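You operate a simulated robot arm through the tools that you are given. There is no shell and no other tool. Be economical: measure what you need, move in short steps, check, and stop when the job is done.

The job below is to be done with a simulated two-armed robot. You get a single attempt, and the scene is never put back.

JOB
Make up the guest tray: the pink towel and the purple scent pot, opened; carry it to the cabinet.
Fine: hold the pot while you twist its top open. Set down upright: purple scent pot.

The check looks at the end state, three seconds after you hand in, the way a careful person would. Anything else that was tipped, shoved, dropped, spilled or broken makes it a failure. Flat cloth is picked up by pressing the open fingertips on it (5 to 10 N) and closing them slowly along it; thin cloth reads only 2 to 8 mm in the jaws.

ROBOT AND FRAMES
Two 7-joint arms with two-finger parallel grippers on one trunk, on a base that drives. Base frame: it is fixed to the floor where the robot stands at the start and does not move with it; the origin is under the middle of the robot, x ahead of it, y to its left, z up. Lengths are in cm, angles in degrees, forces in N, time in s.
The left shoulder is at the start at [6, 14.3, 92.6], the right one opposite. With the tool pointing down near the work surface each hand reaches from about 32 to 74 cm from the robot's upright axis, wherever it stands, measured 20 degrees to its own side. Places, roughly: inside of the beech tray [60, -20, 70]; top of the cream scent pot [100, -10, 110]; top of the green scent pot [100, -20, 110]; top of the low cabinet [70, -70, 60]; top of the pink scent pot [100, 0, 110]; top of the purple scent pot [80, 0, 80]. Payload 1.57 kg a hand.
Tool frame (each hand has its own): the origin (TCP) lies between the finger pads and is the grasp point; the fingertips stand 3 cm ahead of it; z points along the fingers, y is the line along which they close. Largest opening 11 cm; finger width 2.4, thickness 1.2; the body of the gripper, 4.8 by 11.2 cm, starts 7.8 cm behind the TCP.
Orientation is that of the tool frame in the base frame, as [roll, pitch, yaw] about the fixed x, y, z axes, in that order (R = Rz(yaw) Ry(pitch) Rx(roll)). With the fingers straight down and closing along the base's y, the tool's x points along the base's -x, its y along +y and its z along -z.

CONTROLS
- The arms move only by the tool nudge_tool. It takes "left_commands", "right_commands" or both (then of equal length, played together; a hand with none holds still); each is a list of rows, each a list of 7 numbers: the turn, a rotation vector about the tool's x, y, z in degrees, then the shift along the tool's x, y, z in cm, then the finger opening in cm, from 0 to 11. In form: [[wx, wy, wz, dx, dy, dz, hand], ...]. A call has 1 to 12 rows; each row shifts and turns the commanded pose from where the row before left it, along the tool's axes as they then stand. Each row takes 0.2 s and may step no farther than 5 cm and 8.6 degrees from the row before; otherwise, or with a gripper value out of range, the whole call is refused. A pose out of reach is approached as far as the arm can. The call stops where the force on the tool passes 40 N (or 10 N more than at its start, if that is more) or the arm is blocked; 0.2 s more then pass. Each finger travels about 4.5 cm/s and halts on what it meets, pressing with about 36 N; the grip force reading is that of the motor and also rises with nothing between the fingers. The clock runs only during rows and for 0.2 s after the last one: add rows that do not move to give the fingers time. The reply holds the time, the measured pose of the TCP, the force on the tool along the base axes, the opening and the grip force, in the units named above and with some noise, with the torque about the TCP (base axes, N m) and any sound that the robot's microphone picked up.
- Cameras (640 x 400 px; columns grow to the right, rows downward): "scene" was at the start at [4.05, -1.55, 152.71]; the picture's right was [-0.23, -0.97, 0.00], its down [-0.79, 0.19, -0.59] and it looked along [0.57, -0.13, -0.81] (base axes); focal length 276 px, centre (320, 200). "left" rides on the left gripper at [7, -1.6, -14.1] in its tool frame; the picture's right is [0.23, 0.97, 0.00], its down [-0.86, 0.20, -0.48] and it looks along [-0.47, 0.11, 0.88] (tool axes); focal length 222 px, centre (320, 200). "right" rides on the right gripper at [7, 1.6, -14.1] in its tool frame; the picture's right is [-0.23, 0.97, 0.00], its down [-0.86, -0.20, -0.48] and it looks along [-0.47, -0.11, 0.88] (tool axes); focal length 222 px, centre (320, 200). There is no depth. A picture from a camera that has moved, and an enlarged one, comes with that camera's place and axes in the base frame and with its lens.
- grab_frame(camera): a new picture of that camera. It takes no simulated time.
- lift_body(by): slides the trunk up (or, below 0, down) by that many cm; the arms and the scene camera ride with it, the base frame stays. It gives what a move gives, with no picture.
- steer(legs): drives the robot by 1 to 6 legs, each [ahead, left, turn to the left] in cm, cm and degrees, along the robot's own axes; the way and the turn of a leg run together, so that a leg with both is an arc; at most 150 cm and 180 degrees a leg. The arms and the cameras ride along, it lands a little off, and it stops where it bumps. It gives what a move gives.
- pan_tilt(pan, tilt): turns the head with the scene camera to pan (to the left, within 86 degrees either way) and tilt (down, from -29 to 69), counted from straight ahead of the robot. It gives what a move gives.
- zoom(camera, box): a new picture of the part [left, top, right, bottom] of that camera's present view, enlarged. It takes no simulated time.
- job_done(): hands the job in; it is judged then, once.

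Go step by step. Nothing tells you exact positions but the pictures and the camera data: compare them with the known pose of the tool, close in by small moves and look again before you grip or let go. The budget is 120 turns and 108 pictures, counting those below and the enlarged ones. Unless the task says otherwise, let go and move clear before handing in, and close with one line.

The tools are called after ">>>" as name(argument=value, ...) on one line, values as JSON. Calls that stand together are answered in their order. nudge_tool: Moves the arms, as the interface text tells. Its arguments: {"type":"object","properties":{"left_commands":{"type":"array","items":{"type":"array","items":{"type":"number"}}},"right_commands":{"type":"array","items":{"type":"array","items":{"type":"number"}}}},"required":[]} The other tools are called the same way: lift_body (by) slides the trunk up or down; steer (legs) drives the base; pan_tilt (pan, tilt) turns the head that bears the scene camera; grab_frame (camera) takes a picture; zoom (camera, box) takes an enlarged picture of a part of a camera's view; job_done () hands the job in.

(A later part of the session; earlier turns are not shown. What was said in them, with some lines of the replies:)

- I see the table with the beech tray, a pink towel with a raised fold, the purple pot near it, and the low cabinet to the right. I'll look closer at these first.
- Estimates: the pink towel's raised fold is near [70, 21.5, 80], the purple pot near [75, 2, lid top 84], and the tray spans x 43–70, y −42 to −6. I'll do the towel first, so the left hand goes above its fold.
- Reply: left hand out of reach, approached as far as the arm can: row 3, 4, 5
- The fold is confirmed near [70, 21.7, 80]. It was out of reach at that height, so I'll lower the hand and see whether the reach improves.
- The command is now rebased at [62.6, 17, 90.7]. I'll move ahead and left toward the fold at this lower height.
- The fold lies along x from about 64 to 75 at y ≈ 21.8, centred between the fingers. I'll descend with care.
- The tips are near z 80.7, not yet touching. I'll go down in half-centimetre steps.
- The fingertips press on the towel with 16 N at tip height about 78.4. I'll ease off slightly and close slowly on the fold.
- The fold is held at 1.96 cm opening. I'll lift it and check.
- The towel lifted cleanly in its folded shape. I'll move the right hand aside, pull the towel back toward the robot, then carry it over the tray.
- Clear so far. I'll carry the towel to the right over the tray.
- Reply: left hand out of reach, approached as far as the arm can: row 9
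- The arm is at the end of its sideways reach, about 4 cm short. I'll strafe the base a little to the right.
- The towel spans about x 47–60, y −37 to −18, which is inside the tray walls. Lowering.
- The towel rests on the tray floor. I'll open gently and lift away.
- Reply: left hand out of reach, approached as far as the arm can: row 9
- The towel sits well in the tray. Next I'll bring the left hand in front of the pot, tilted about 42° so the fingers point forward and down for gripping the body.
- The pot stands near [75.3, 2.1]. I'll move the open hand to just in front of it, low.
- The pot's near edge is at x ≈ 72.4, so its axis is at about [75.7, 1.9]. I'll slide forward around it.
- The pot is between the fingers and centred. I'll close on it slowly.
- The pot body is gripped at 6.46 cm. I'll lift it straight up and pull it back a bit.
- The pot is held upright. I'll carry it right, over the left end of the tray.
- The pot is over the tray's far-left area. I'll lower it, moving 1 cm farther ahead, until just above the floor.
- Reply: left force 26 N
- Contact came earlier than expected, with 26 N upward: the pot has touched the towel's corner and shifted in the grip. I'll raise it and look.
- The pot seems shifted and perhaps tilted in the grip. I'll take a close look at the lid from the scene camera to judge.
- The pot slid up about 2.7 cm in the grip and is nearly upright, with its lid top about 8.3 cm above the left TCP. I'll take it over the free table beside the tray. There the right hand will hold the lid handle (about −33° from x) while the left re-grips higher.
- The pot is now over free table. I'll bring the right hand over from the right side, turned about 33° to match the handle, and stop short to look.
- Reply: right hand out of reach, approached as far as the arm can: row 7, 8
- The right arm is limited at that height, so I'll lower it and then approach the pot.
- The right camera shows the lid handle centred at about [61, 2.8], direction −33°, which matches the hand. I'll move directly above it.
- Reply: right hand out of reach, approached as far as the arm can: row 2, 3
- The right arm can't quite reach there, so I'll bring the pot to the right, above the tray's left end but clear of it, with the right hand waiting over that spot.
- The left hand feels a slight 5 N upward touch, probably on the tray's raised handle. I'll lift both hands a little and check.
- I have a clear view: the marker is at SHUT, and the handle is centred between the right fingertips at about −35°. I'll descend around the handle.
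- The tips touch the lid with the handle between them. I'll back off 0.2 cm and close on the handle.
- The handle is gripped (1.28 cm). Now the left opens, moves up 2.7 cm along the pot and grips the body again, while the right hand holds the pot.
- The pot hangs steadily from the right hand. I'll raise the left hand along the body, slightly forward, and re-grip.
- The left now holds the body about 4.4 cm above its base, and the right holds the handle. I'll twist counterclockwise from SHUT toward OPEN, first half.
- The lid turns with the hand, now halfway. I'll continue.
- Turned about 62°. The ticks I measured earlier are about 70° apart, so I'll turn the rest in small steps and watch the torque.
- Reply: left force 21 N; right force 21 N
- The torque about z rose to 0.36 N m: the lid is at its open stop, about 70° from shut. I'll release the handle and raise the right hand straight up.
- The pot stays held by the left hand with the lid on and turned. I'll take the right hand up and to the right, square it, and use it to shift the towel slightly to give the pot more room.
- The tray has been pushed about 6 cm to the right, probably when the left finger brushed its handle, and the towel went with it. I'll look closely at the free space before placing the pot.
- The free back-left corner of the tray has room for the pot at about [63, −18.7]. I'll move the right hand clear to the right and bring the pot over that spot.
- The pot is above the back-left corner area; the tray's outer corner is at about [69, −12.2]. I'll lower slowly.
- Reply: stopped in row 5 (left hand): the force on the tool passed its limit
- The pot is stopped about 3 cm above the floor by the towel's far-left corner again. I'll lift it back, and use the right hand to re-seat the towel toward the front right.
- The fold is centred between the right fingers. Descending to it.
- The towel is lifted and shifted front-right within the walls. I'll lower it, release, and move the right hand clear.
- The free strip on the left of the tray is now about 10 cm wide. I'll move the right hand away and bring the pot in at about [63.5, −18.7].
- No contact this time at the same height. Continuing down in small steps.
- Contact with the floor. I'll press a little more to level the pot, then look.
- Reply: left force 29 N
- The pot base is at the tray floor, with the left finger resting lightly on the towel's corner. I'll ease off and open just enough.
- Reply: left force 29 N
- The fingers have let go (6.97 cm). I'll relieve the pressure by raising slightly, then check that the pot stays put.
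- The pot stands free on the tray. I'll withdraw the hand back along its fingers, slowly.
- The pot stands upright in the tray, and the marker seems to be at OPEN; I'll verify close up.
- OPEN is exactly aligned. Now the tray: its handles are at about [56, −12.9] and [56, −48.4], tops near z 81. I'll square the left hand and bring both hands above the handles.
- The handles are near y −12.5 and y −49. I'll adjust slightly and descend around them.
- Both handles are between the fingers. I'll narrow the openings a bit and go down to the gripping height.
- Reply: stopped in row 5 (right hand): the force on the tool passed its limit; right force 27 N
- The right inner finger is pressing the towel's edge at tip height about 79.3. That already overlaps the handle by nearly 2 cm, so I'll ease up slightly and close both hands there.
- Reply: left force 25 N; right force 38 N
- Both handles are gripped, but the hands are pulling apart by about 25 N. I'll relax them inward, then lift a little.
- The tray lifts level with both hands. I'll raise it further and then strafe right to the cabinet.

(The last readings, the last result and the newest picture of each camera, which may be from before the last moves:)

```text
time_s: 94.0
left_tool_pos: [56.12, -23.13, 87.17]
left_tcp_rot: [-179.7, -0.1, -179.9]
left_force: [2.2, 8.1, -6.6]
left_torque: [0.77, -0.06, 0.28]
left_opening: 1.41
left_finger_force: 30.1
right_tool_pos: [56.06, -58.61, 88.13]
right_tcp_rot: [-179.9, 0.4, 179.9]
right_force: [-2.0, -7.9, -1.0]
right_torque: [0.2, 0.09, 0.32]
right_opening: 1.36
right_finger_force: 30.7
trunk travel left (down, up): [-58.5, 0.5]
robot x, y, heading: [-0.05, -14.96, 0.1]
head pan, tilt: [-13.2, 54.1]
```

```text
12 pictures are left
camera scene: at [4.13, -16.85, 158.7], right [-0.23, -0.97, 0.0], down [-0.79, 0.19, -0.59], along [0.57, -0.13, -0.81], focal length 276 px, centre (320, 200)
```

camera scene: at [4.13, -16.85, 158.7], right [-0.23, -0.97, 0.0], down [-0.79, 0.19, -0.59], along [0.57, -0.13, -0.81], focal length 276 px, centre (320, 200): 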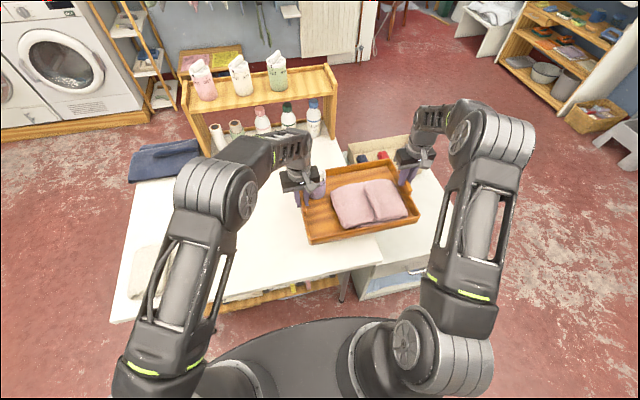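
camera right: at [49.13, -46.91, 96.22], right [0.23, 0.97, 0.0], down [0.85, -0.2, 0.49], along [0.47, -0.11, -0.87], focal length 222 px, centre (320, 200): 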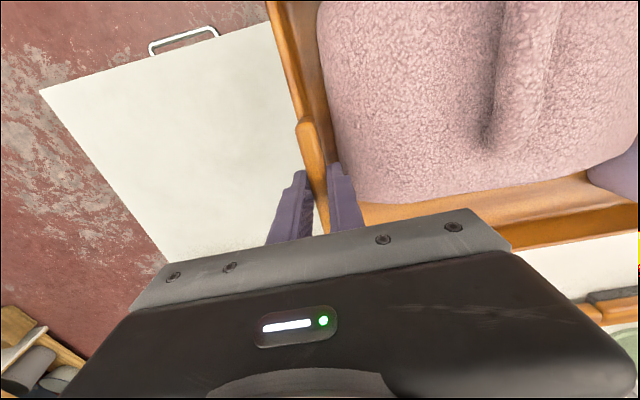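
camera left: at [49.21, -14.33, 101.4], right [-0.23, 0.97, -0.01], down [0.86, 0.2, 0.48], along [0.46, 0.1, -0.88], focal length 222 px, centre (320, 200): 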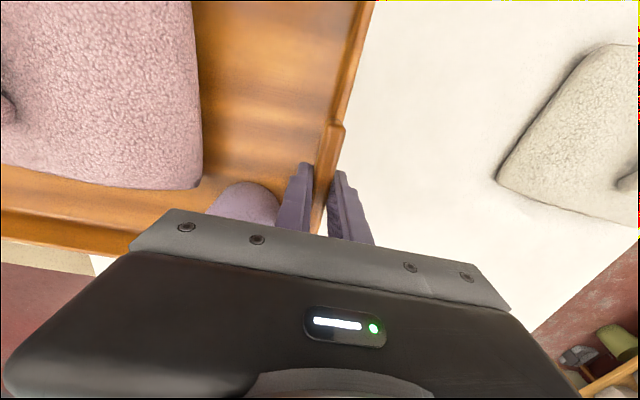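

>>> steer(legs=[[2, -28, 0]])

>>> grab_frame(camera="scene")

>>> grab_frame(camera="right")

```text
time_s: 95.9
left_tool_pos: [58.12, -50.53, 87.12]
left_tcp_rot: [-179.7, -0.1, 179.9]
left_force: [1.4, -1.2, -5.8]
left_torque: [0.51, -0.14, 0.16]
left_opening: 1.4
left_finger_force: 30.4
right_tool_pos: [58.18, -86.27, 88.05]
right_tcp_rot: [-179.8, 0.5, 179.8]
right_force: [-1.7, 0.9, -2.2]
right_torque: [0.32, 0.13, 0.25]
right_opening: 1.36
right_finger_force: 30.0
trunk travel left (down, up): [-58.5, 0.5]
robot x, y, heading: [1.67, -42.43, 0.0]
head pan, tilt: [-13.2, 54.1]
```

```text
11 pictures are left
camera scene: at [6.14, -44.39, 158.7], right [-0.23, -0.97, 0.0], down [-0.79, 0.19, -0.59], along [0.57, -0.13, -0.81], focal length 276 px, centre (320, 200)
```

scene: 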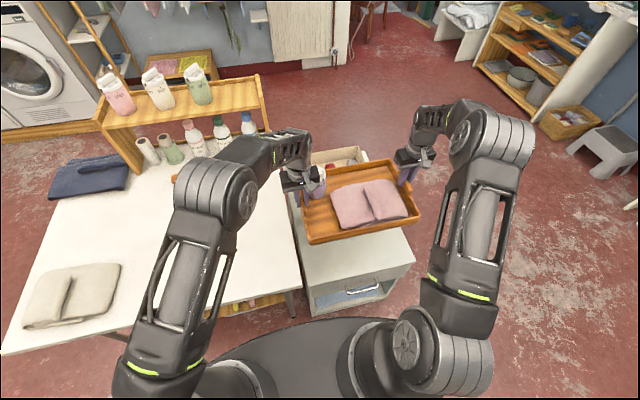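

```text
10 pictures are left
camera right: at [51.16, -84.68, 102.18], right [0.23, 0.97, 0.0], down [0.85, -0.2, 0.49], along [0.47, -0.11, -0.87], focal length 222 px, centre (320, 200)
```

right: 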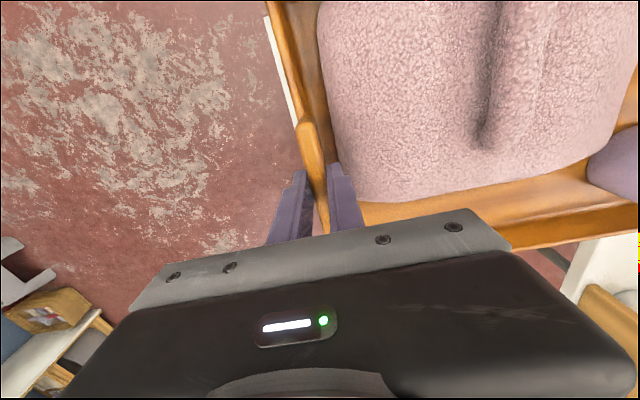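

The tray is over the cabinet, with y −86 to −50 against the cabinet's −89.5 to −47. To give the left gripper more room from the table edge, I'll shift another 1.2 cm right, then lower the trunk.

>>> steer(legs=[[0, -1.2, 0]])

>>> lift_body(by=-12)

>>> grab_frame(camera="scene")

>>> grab_frame(camera="left")

```text
time_s: 96.7
left_tool_pos: [58.15, -51.74, 87.14]
left_tcp_rot: [-179.8, -0.1, 180.0]
left_force: [-0.1, -1.7, -6.5]
left_torque: [0.53, -0.05, 0.17]
left_opening: 1.39
left_finger_force: 30.2
right_tool_pos: [58.01, -87.44, 88.15]
right_tcp_rot: [-179.9, 0.5, 179.9]
right_force: [-1.5, 1.4, -1.3]
right_torque: [0.28, 0.04, 0.22]
right_opening: 1.36
right_finger_force: 30.0
trunk travel left (down, up): [-58.5, 0.5]
robot x, y, heading: [1.75, -43.76, -0.0]
head pan, tilt: [-13.2, 54.1]
```

```text
time_s: 98.2
left_tool_pos: [57.98, -51.72, 75.13]
left_tcp_rot: [-179.7, -0.2, 179.9]
left_force: [0.4, -0.6, -6.1]
left_torque: [0.31, -0.16, 0.13]
left_opening: 1.38
left_finger_force: 30.2
right_tool_pos: [58.05, -87.3, 76.24]
right_tcp_rot: [-179.8, 0.5, 179.9]
right_force: [-1.0, 1.5, -1.7]
right_torque: [0.23, 0.2, 0.18]
right_opening: 1.37
right_finger_force: 30.0
trunk travel left (down, up): [-46.5, 12.5]
robot x, y, heading: [2.21, -43.87, -0.1]
head pan, tilt: [-13.2, 54.1]
```

```text
9 pictures are left
camera scene: at [6.1, -45.44, 146.71], right [-0.23, -0.97, 0.0], down [-0.79, 0.19, -0.59], along [0.57, -0.13, -0.81], focal length 276 px, centre (320, 200)
```

scene: 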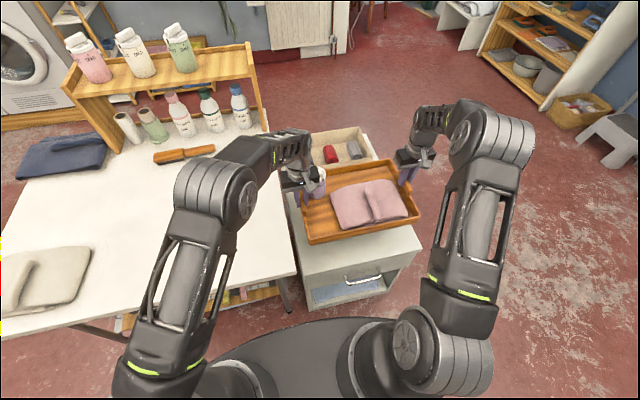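

```text
8 pictures are left
camera left: at [51.17, -53.22, 89.4], right [-0.23, 0.97, -0.01], down [0.86, 0.2, 0.48], along [0.46, 0.1, -0.88], focal length 222 px, centre (320, 200)
```

left: 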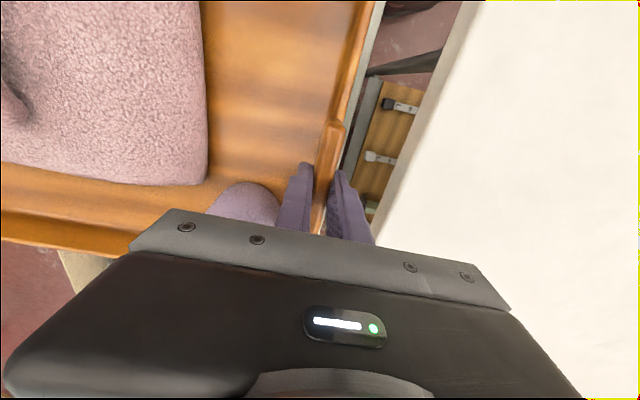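

The left gripper's body would pass close to the table edge (about y −46). I'll shift 0.7 cm more to the right, then lower until near the cabinet top.

>>> steer(legs=[[0, -0.7, 0]])

>>> lift_body(by=-5.5)

>>> grab_frame(camera="scene")

```text
time_s: 98.9
left_tool_pos: [58.03, -52.53, 75.07]
left_tcp_rot: [-179.7, -0.1, 180.0]
left_force: [1.5, -0.7, -5.7]
left_torque: [0.39, -0.13, 0.15]
left_opening: 1.36
left_finger_force: 29.9
right_tool_pos: [58.01, -88.14, 76.1]
right_tcp_rot: [-180.0, 0.4, 179.9]
right_force: [0.0, 0.7, -2.2]
right_torque: [0.25, 0.12, 0.23]
right_opening: 1.35
right_finger_force: 30.3
trunk travel left (down, up): [-46.5, 12.5]
robot x, y, heading: [1.97, -44.23, -0.1]
head pan, tilt: [-13.2, 54.1]
```

```text
time_s: 99.8
left_tool_pos: [58.15, -52.45, 69.68]
left_tcp_rot: [-179.6, 0.0, -180.0]
left_force: [1.8, -0.7, -5.8]
left_torque: [0.33, -0.07, 0.09]
left_opening: 1.4
left_finger_force: 30.1
right_tool_pos: [57.99, -88.1, 70.69]
right_tcp_rot: [-179.7, 0.4, 179.8]
right_force: [-0.9, 1.2, -2.1]
right_torque: [0.14, 0.09, 0.18]
right_opening: 1.35
right_finger_force: 30.5
trunk travel left (down, up): [-41.0, 18.0]
robot x, y, heading: [1.86, -44.53, -0.2]
head pan, tilt: [-13.2, 54.1]
```

```text
7 pictures are left
camera scene: at [6.08, -46.14, 141.21], right [-0.23, -0.97, 0.0], down [-0.79, 0.19, -0.59], along [0.57, -0.13, -0.81], focal length 276 px, centre (320, 200)
```

scene: 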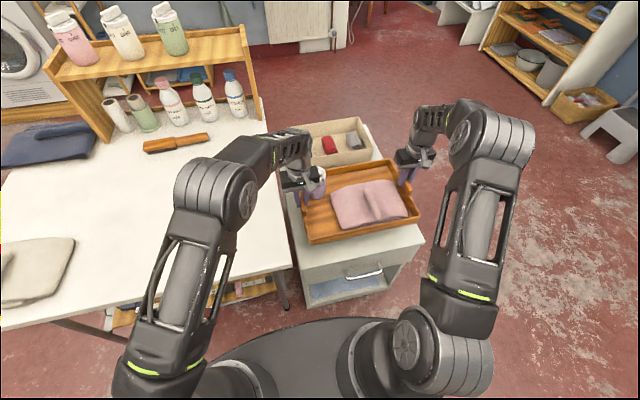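

The tray bottom is about 2–4 cm above the cabinet. I'll lower with both arms together in small steps.

>>> nudge_tool(left_commands=[[0, 0, 0, 0, 0, 0.5, 0], [0, 0, 0, 0, 0, 0.5, 0], [0, 0, 0, 0, 0, 0.4, 0], [0, 0, 0, 0, 0, 0.3, 0], [0, 0, 0, 0, 0, 0, 0]], right_commands=[[0, 0, 0, 0, 0, 0.5, 0], [0, 0, 0, 0, 0, 0.5, 0], [0, 0, 0, 0, 0, 0.4, 0], [0, 0, 0, 0, 0, 0.3, 0], [0, 0, 0, 0, 0, 0, 0]])

```text
time_s: 101.0
left_tool_pos: [58.06, -52.47, 67.98]
left_tcp_rot: [-179.7, -0.1, -180.0]
left_force: [0.2, 0.1, -5.1]
left_torque: [0.33, -0.24, 0.05]
left_opening: 1.38
left_finger_force: 30.5
right_tool_pos: [57.99, -88.05, 68.9]
right_tcp_rot: [-179.8, 0.4, 179.8]
right_force: [-1.4, 0.1, -2.4]
right_torque: [0.13, 0.2, 0.22]
right_opening: 1.37
right_finger_force: 29.8
trunk travel left (down, up): [-41.0, 18.0]
robot x, y, heading: [2.14, -44.62, -0.2]
head pan, tilt: [-13.2, 54.1]
```

>>> nudge_tool(left_commands=[[0, 0, 0, 0, 0, 0.3, 0], [0, 0, 0, 0, 0, 0.3, 0], [0, 0, 0, 0, 0, 0.2, 0], [0, 0, 0, 0, 0, 0, 0]], right_commands=[[0, 0, 0, 0, 0, 0.3, 0], [0, 0, 0, 0, 0, 0.3, 0], [0, 0, 0, 0, 0, 0.2, 0], [0, 0, 0, 0, 0, 0, 0]])

```text
time_s: 102.0
left_tool_pos: [58.13, -52.6, 67.1]
left_tcp_rot: [-179.7, 0.0, 180.0]
left_force: [1.5, -2.1, -5.8]
left_torque: [0.37, -0.04, 0.07]
left_opening: 1.37
left_finger_force: 30.1
right_tool_pos: [58.06, -88.16, 68.11]
right_tcp_rot: [-179.8, 0.5, 179.9]
right_force: [-0.6, 2.4, -3.1]
right_torque: [0.11, 0.01, 0.21]
right_opening: 1.39
right_finger_force: 30.2
trunk travel left (down, up): [-41.0, 18.0]
robot x, y, heading: [2.06, -44.38, -0.1]
head pan, tilt: [-13.2, 54.1]
```

>>> nudge_tool(left_commands=[[0, 0, 0, 0, 0, 0.3, 0], [0, 0, 0, 0, 0, 0.3, 0], [0, 0, 0, 0, 0, 0.2, 0], [0, 0, 0, 0, 0, 0, 0]], right_commands=[[0, 0, 0, 0, 0, 0.3, 0], [0, 0, 0, 0, 0, 0.3, 0], [0, 0, 0, 0, 0, 0.2, 0], [0, 0, 0, 0, 0, 0, 0]])

>>> grab_frame(camera="left")

```text
time_s: 103.0
left_tool_pos: [58.19, -52.51, 66.33]
left_tcp_rot: [-179.7, -0.1, -179.9]
left_force: [1.5, -2.5, -4.4]
left_torque: [0.32, 0.11, 0.23]
left_opening: 1.38
left_finger_force: 30.6
right_tool_pos: [58.05, -88.16, 67.32]
right_tcp_rot: [-179.9, 0.4, 179.9]
right_force: [-1.0, 1.9, -2.6]
right_torque: [0.0, -0.08, 0.28]
right_opening: 1.37
right_finger_force: 30.5
trunk travel left (down, up): [-41.0, 18.0]
robot x, y, heading: [2.21, -44.43, 0.2]
head pan, tilt: [-13.2, 54.1]
```

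```text
6 pictures are left
camera left: at [51.18, -53.95, 80.58], right [-0.23, 0.97, -0.01], down [0.86, 0.2, 0.48], along [0.46, 0.1, -0.88], focal length 222 px, centre (320, 200)
```

left: 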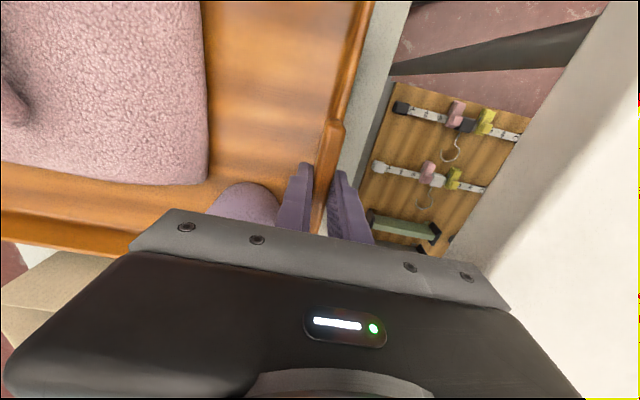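

>>> nudge_tool(left_commands=[[0, 0, 0, 0, 0, 0.3, 0], [0, 0, 0, 0, 0, 0.3, 0], [0, 0, 0, 0, 0, 0.2, 0], [0, 0, 0, 0, 0, 0, 0]], right_commands=[[0, 0, 0, 0, 0, 0.3, 0], [0, 0, 0, 0, 0, 0.3, 0], [0, 0, 0, 0, 0, 0.2, 0], [0, 0, 0, 0, 0, 0, 0]])

```text
time_s: 104.0
left_tool_pos: [57.97, -52.4, 65.44]
left_tcp_rot: [-179.6, -0.1, -180.0]
left_force: [1.5, -1.0, -4.1]
left_torque: [0.29, -0.04, 0.26]
left_opening: 1.35
left_finger_force: 30.7
right_tool_pos: [58.26, -88.04, 66.49]
right_tcp_rot: [-179.8, 0.4, 179.8]
right_force: [-1.9, 0.8, -3.1]
right_torque: [0.0, 0.02, 0.34]
right_opening: 1.4
right_finger_force: 29.9
trunk travel left (down, up): [-41.0, 18.0]
robot x, y, heading: [1.76, -44.45, 0.1]
head pan, tilt: [-13.2, 54.1]
```

>>> nudge_tool(left_commands=[[0, 0, 0, 0, 0, 0.3, 0], [0, 0, 0, 0, 0, 0.3, 0], [0, 0, 0, 0, 0, 0.2, 0], [0, 0, 0, 0, 0, 0, 0]], right_commands=[[0, 0, 0, 0, 0, 0.3, 0], [0, 0, 0, 0, 0, 0.3, 0], [0, 0, 0, 0, 0, 0.2, 0], [0, 0, 0, 0, 0, 0, 0]])

```text
time_s: 105.0
left_tool_pos: [58.11, -52.35, 64.65]
left_tcp_rot: [-179.7, -0.1, 179.9]
left_force: [0.9, -1.4, -3.8]
left_torque: [0.13, -0.3, 0.16]
left_opening: 1.38
left_finger_force: 30.3
right_tool_pos: [58.11, -88.06, 65.72]
right_tcp_rot: [-179.9, 0.4, 180.0]
right_force: [-1.5, -0.1, -4.6]
right_torque: [-0.1, 0.29, 0.29]
right_opening: 1.35
right_finger_force: 30.1
trunk travel left (down, up): [-41.0, 18.0]
robot x, y, heading: [1.64, -44.67, -0.0]
head pan, tilt: [-13.2, 54.1]
```

>>> nudge_tool(left_commands=[[0, 0, 0, 0, 0, 0.3, 0], [0, 0, 0, 0, 0, 0.3, 0], [0, 0, 0, 0, 0, 0.2, 0], [0, 0, 0, 0, 0, 0, 0]], right_commands=[[0, 0, 0, 0, 0, 0.3, 0], [0, 0, 0, 0, 0, 0.3, 0], [0, 0, 0, 0, 0, 0.2, 0], [0, 0, 0, 0, 0, 0, 0]])

```text
time_s: 106.0
left_tool_pos: [58.12, -52.52, 64.01]
left_tcp_rot: [-179.6, -0.1, 180.0]
left_force: [1.3, 0.0, -3.7]
left_torque: [0.21, -0.05, 0.14]
left_opening: 1.41
left_finger_force: 30.1
right_tool_pos: [58.06, -88.17, 64.88]
right_tcp_rot: [-179.8, 0.3, 179.9]
right_force: [-1.5, 0.2, -3.0]
right_torque: [-0.12, 0.06, 0.23]
right_opening: 1.37
right_finger_force: 30.0
trunk travel left (down, up): [-41.0, 18.0]
robot x, y, heading: [2.11, -44.62, -0.0]
head pan, tilt: [-13.2, 54.1]
```

>>> nudge_tool(left_commands=[[0, 0, 0, 0, 0, 0.3, 0], [0, 0, 0, 0, 0, 0.3, 0], [0, 0, 0, 0, 0, 0.2, 0], [0, 0, 0, 0, 0, 0, 0]], right_commands=[[0, 0, 0, 0, 0, 0.3, 0], [0, 0, 0, 0, 0, 0.3, 0], [0, 0, 0, 0, 0, 0.2, 0], [0, 0, 0, 0, 0, 0, 0]])

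>>> zoom(camera="scene", box=[260, 110, 460, 310])

```text
time_s: 107.0
left_tool_pos: [58.08, -52.56, 63.39]
left_tcp_rot: [-179.6, 0.1, -180.0]
left_force: [-3.2, 0.8, 19.5]
left_torque: [0.75, 0.78, 0.11]
left_opening: 1.36
left_finger_force: 30.8
right_tool_pos: [57.97, -88.18, 64.18]
right_tcp_rot: [-179.7, 0.6, 179.8]
right_force: [2.0, -3.0, -1.5]
right_torque: [0.21, 0.99, 0.2]
right_opening: 1.36
right_finger_force: 30.2
trunk travel left (down, up): [-41.0, 18.0]
robot x, y, heading: [2.13, -44.99, 0.1]
head pan, tilt: [-13.2, 54.1]
```

```text
2.00 times, centred on (360, 210) of scene
camera zoom: at [5.91, -46.14, 141.24], right [-0.23, -0.97, 0.0], down [-0.79, 0.19, -0.59], along [0.57, -0.13, -0.81], focal length 552 px, centre (240, 180)
```

zoom: 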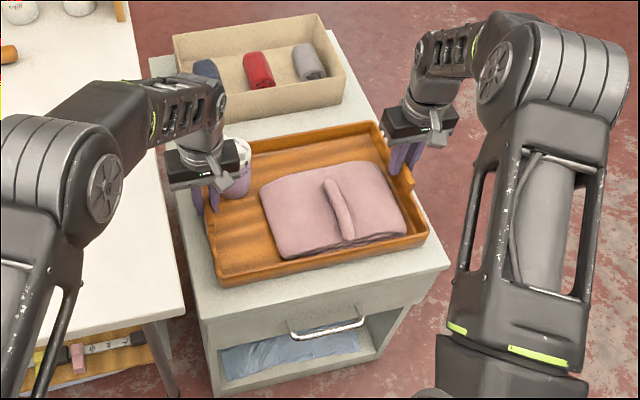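

The left end has touched down. I'll lower the right end the last few millimetres.

>>> nudge_tool(right_commands=[[0, 0, 0, 0, 0, 0.2, 0], [0, 0, 0, 0, 0, 0.15, 0], [0, 0, 0, 0, 0, 0, 0]])

```text
time_s: 107.8
left_tool_pos: [57.92, -52.49, 63.42]
left_tcp_rot: [-179.6, 0.3, 179.8]
left_force: [11.0, -8.1, 6.7]
left_torque: [0.82, 0.03, 0.3]
left_opening: 1.39
left_finger_force: 30.8
right_tool_pos: [58.03, -88.13, 64.07]
right_tcp_rot: [-179.7, 0.7, 179.8]
right_force: [-8.3, -1.5, 35.4]
right_torque: [0.7, 1.21, 0.4]
right_opening: 1.36
right_finger_force: 30.0
trunk travel left (down, up): [-41.0, 18.0]
robot x, y, heading: [2.07, -44.61, -0.3]
head pan, tilt: [-13.2, 54.1]
```

Both ends rest on the cabinet. I'll ease the pressure, open both hands slightly and rise straight up.

>>> nudge_tool(left_commands=[[0, 0, 0, 0, 0, 0, 0], [0, 0, 0, 0, 0, 0, 2], [0, 0, 0, 0, 0, 0, 2.6], [0, 0, 0, 0, 0, 0, 3.2], [0, 0, 0, 0, 0, 0, 3.2], [0, 0, 0, 0, 0, -0.8, 3.2], [0, 0, 0, 0, 0, -1.5, 3.2], [0, 0, 0, 0, 0, -3, 3.2], [0, 0, 0, 0, 0, -4, 3.2], [0, 0, 0, 0, 0, 0, 3.2]], right_commands=[[0, 0, 0, 0, 0, -0.25, 0], [0, 0, 0, 0, 0, 0, 2], [0, 0, 0, 0, 0, 0, 2.6], [0, 0, 0, 0, 0, 0, 3.0], [0, 0, 0, 0, 0, 0, 3.0], [0, 0, 0, 0, 0, -0.8, 3.0], [0, 0, 0, 0, 0, -1.5, 3.0], [0, 0, 0, 0, 0, -3, 3.0], [0, 0, 0, 0, 0, -4, 3.0], [0, 0, 0, 0, 0, 0, 3.0]])

>>> zoom(camera="scene", box=[260, 110, 460, 310])

```text
time_s: 110.0
left_tool_pos: [58.13, -52.42, 72.41]
left_tcp_rot: [-179.7, -0.1, -180.0]
left_force: [-0.5, 1.1, -0.6]
left_torque: [0.03, 0.0, -0.04]
left_opening: 3.21
left_finger_force: 0.1
right_tool_pos: [58.01, -87.99, 73.22]
right_tcp_rot: [-179.8, 0.3, 179.9]
right_force: [-0.8, 0.3, 0.6]
right_torque: [-0.02, 0.0, 0.02]
right_opening: 3.02
right_finger_force: 0.1
trunk travel left (down, up): [-41.0, 18.0]
robot x, y, heading: [2.12, -44.61, -0.1]
head pan, tilt: [-13.2, 54.1]
```

```text
2.00 times, centred on (360, 210) of scene
camera zoom: at [6.05, -46.13, 141.2], right [-0.23, -0.97, 0.0], down [-0.79, 0.19, -0.59], along [0.57, -0.13, -0.81], focal length 552 px, centre (240, 180)
```

zoom: 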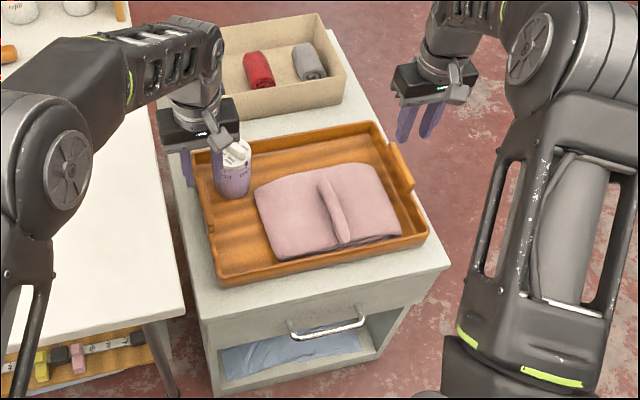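

The tray is on the cabinet with the towel and upright open pot. I'll raise the trunk so both hands are well clear and take a final look.

>>> lift_body(by=14)

>>> zoom(camera="scene", box=[240, 120, 460, 320])

>>> grab_frame(camera="scene")

```text
time_s: 111.7
left_tool_pos: [58.05, -52.37, 86.33]
left_tcp_rot: [-179.7, -0.1, -180.0]
left_force: [0.0, 0.3, 0.2]
left_torque: [-0.01, 0.01, -0.02]
left_opening: 3.22
left_finger_force: 0.2
right_tool_pos: [57.96, -88.06, 87.3]
right_tcp_rot: [-179.9, 0.4, 179.9]
right_force: [0.8, 0.6, -0.8]
right_torque: [-0.04, -0.02, 0.0]
right_opening: 2.99
right_finger_force: 0.1
trunk travel left (down, up): [-55.0, 4.0]
robot x, y, heading: [1.9, -44.51, -0.1]
head pan, tilt: [-13.2, 54.1]
```

```text
2.00 times, centred on (350, 220) of scene
camera zoom: at [6.07, -46.13, 155.2], right [-0.23, -0.97, 0.0], down [-0.79, 0.19, -0.59], along [0.57, -0.13, -0.81], focal length 552 px, centre (260, 160)
```

zoom: 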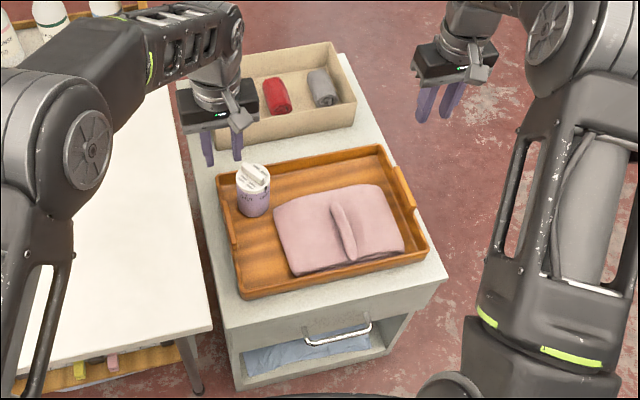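

```text
2 pictures are left
camera scene: at [6.07, -46.13, 155.2], right [-0.23, -0.97, 0.0], down [-0.79, 0.19, -0.59], along [0.57, -0.13, -0.81], focal length 276 px, centre (320, 200)
```

scene: 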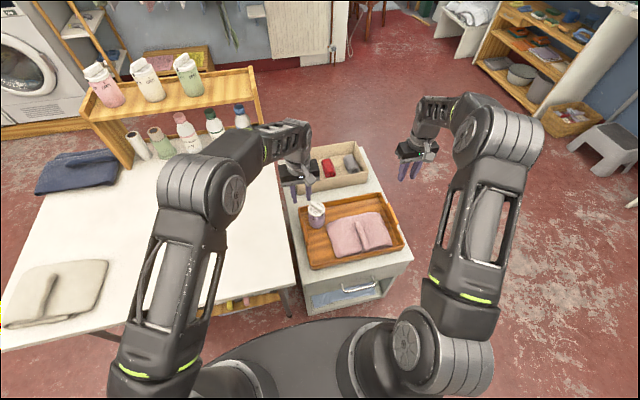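

The tray is flat on the cabinet, the pot is upright, the towel is in place, everything else is undisturbed, and both hands are clear. Handing in.

>>> job_done()

```text
The job is handed in.
```

The guest tray is on the cabinet with the folded pink towel and the purple scent pot standing upright with its lid turned to OPEN, and both hands are clear.
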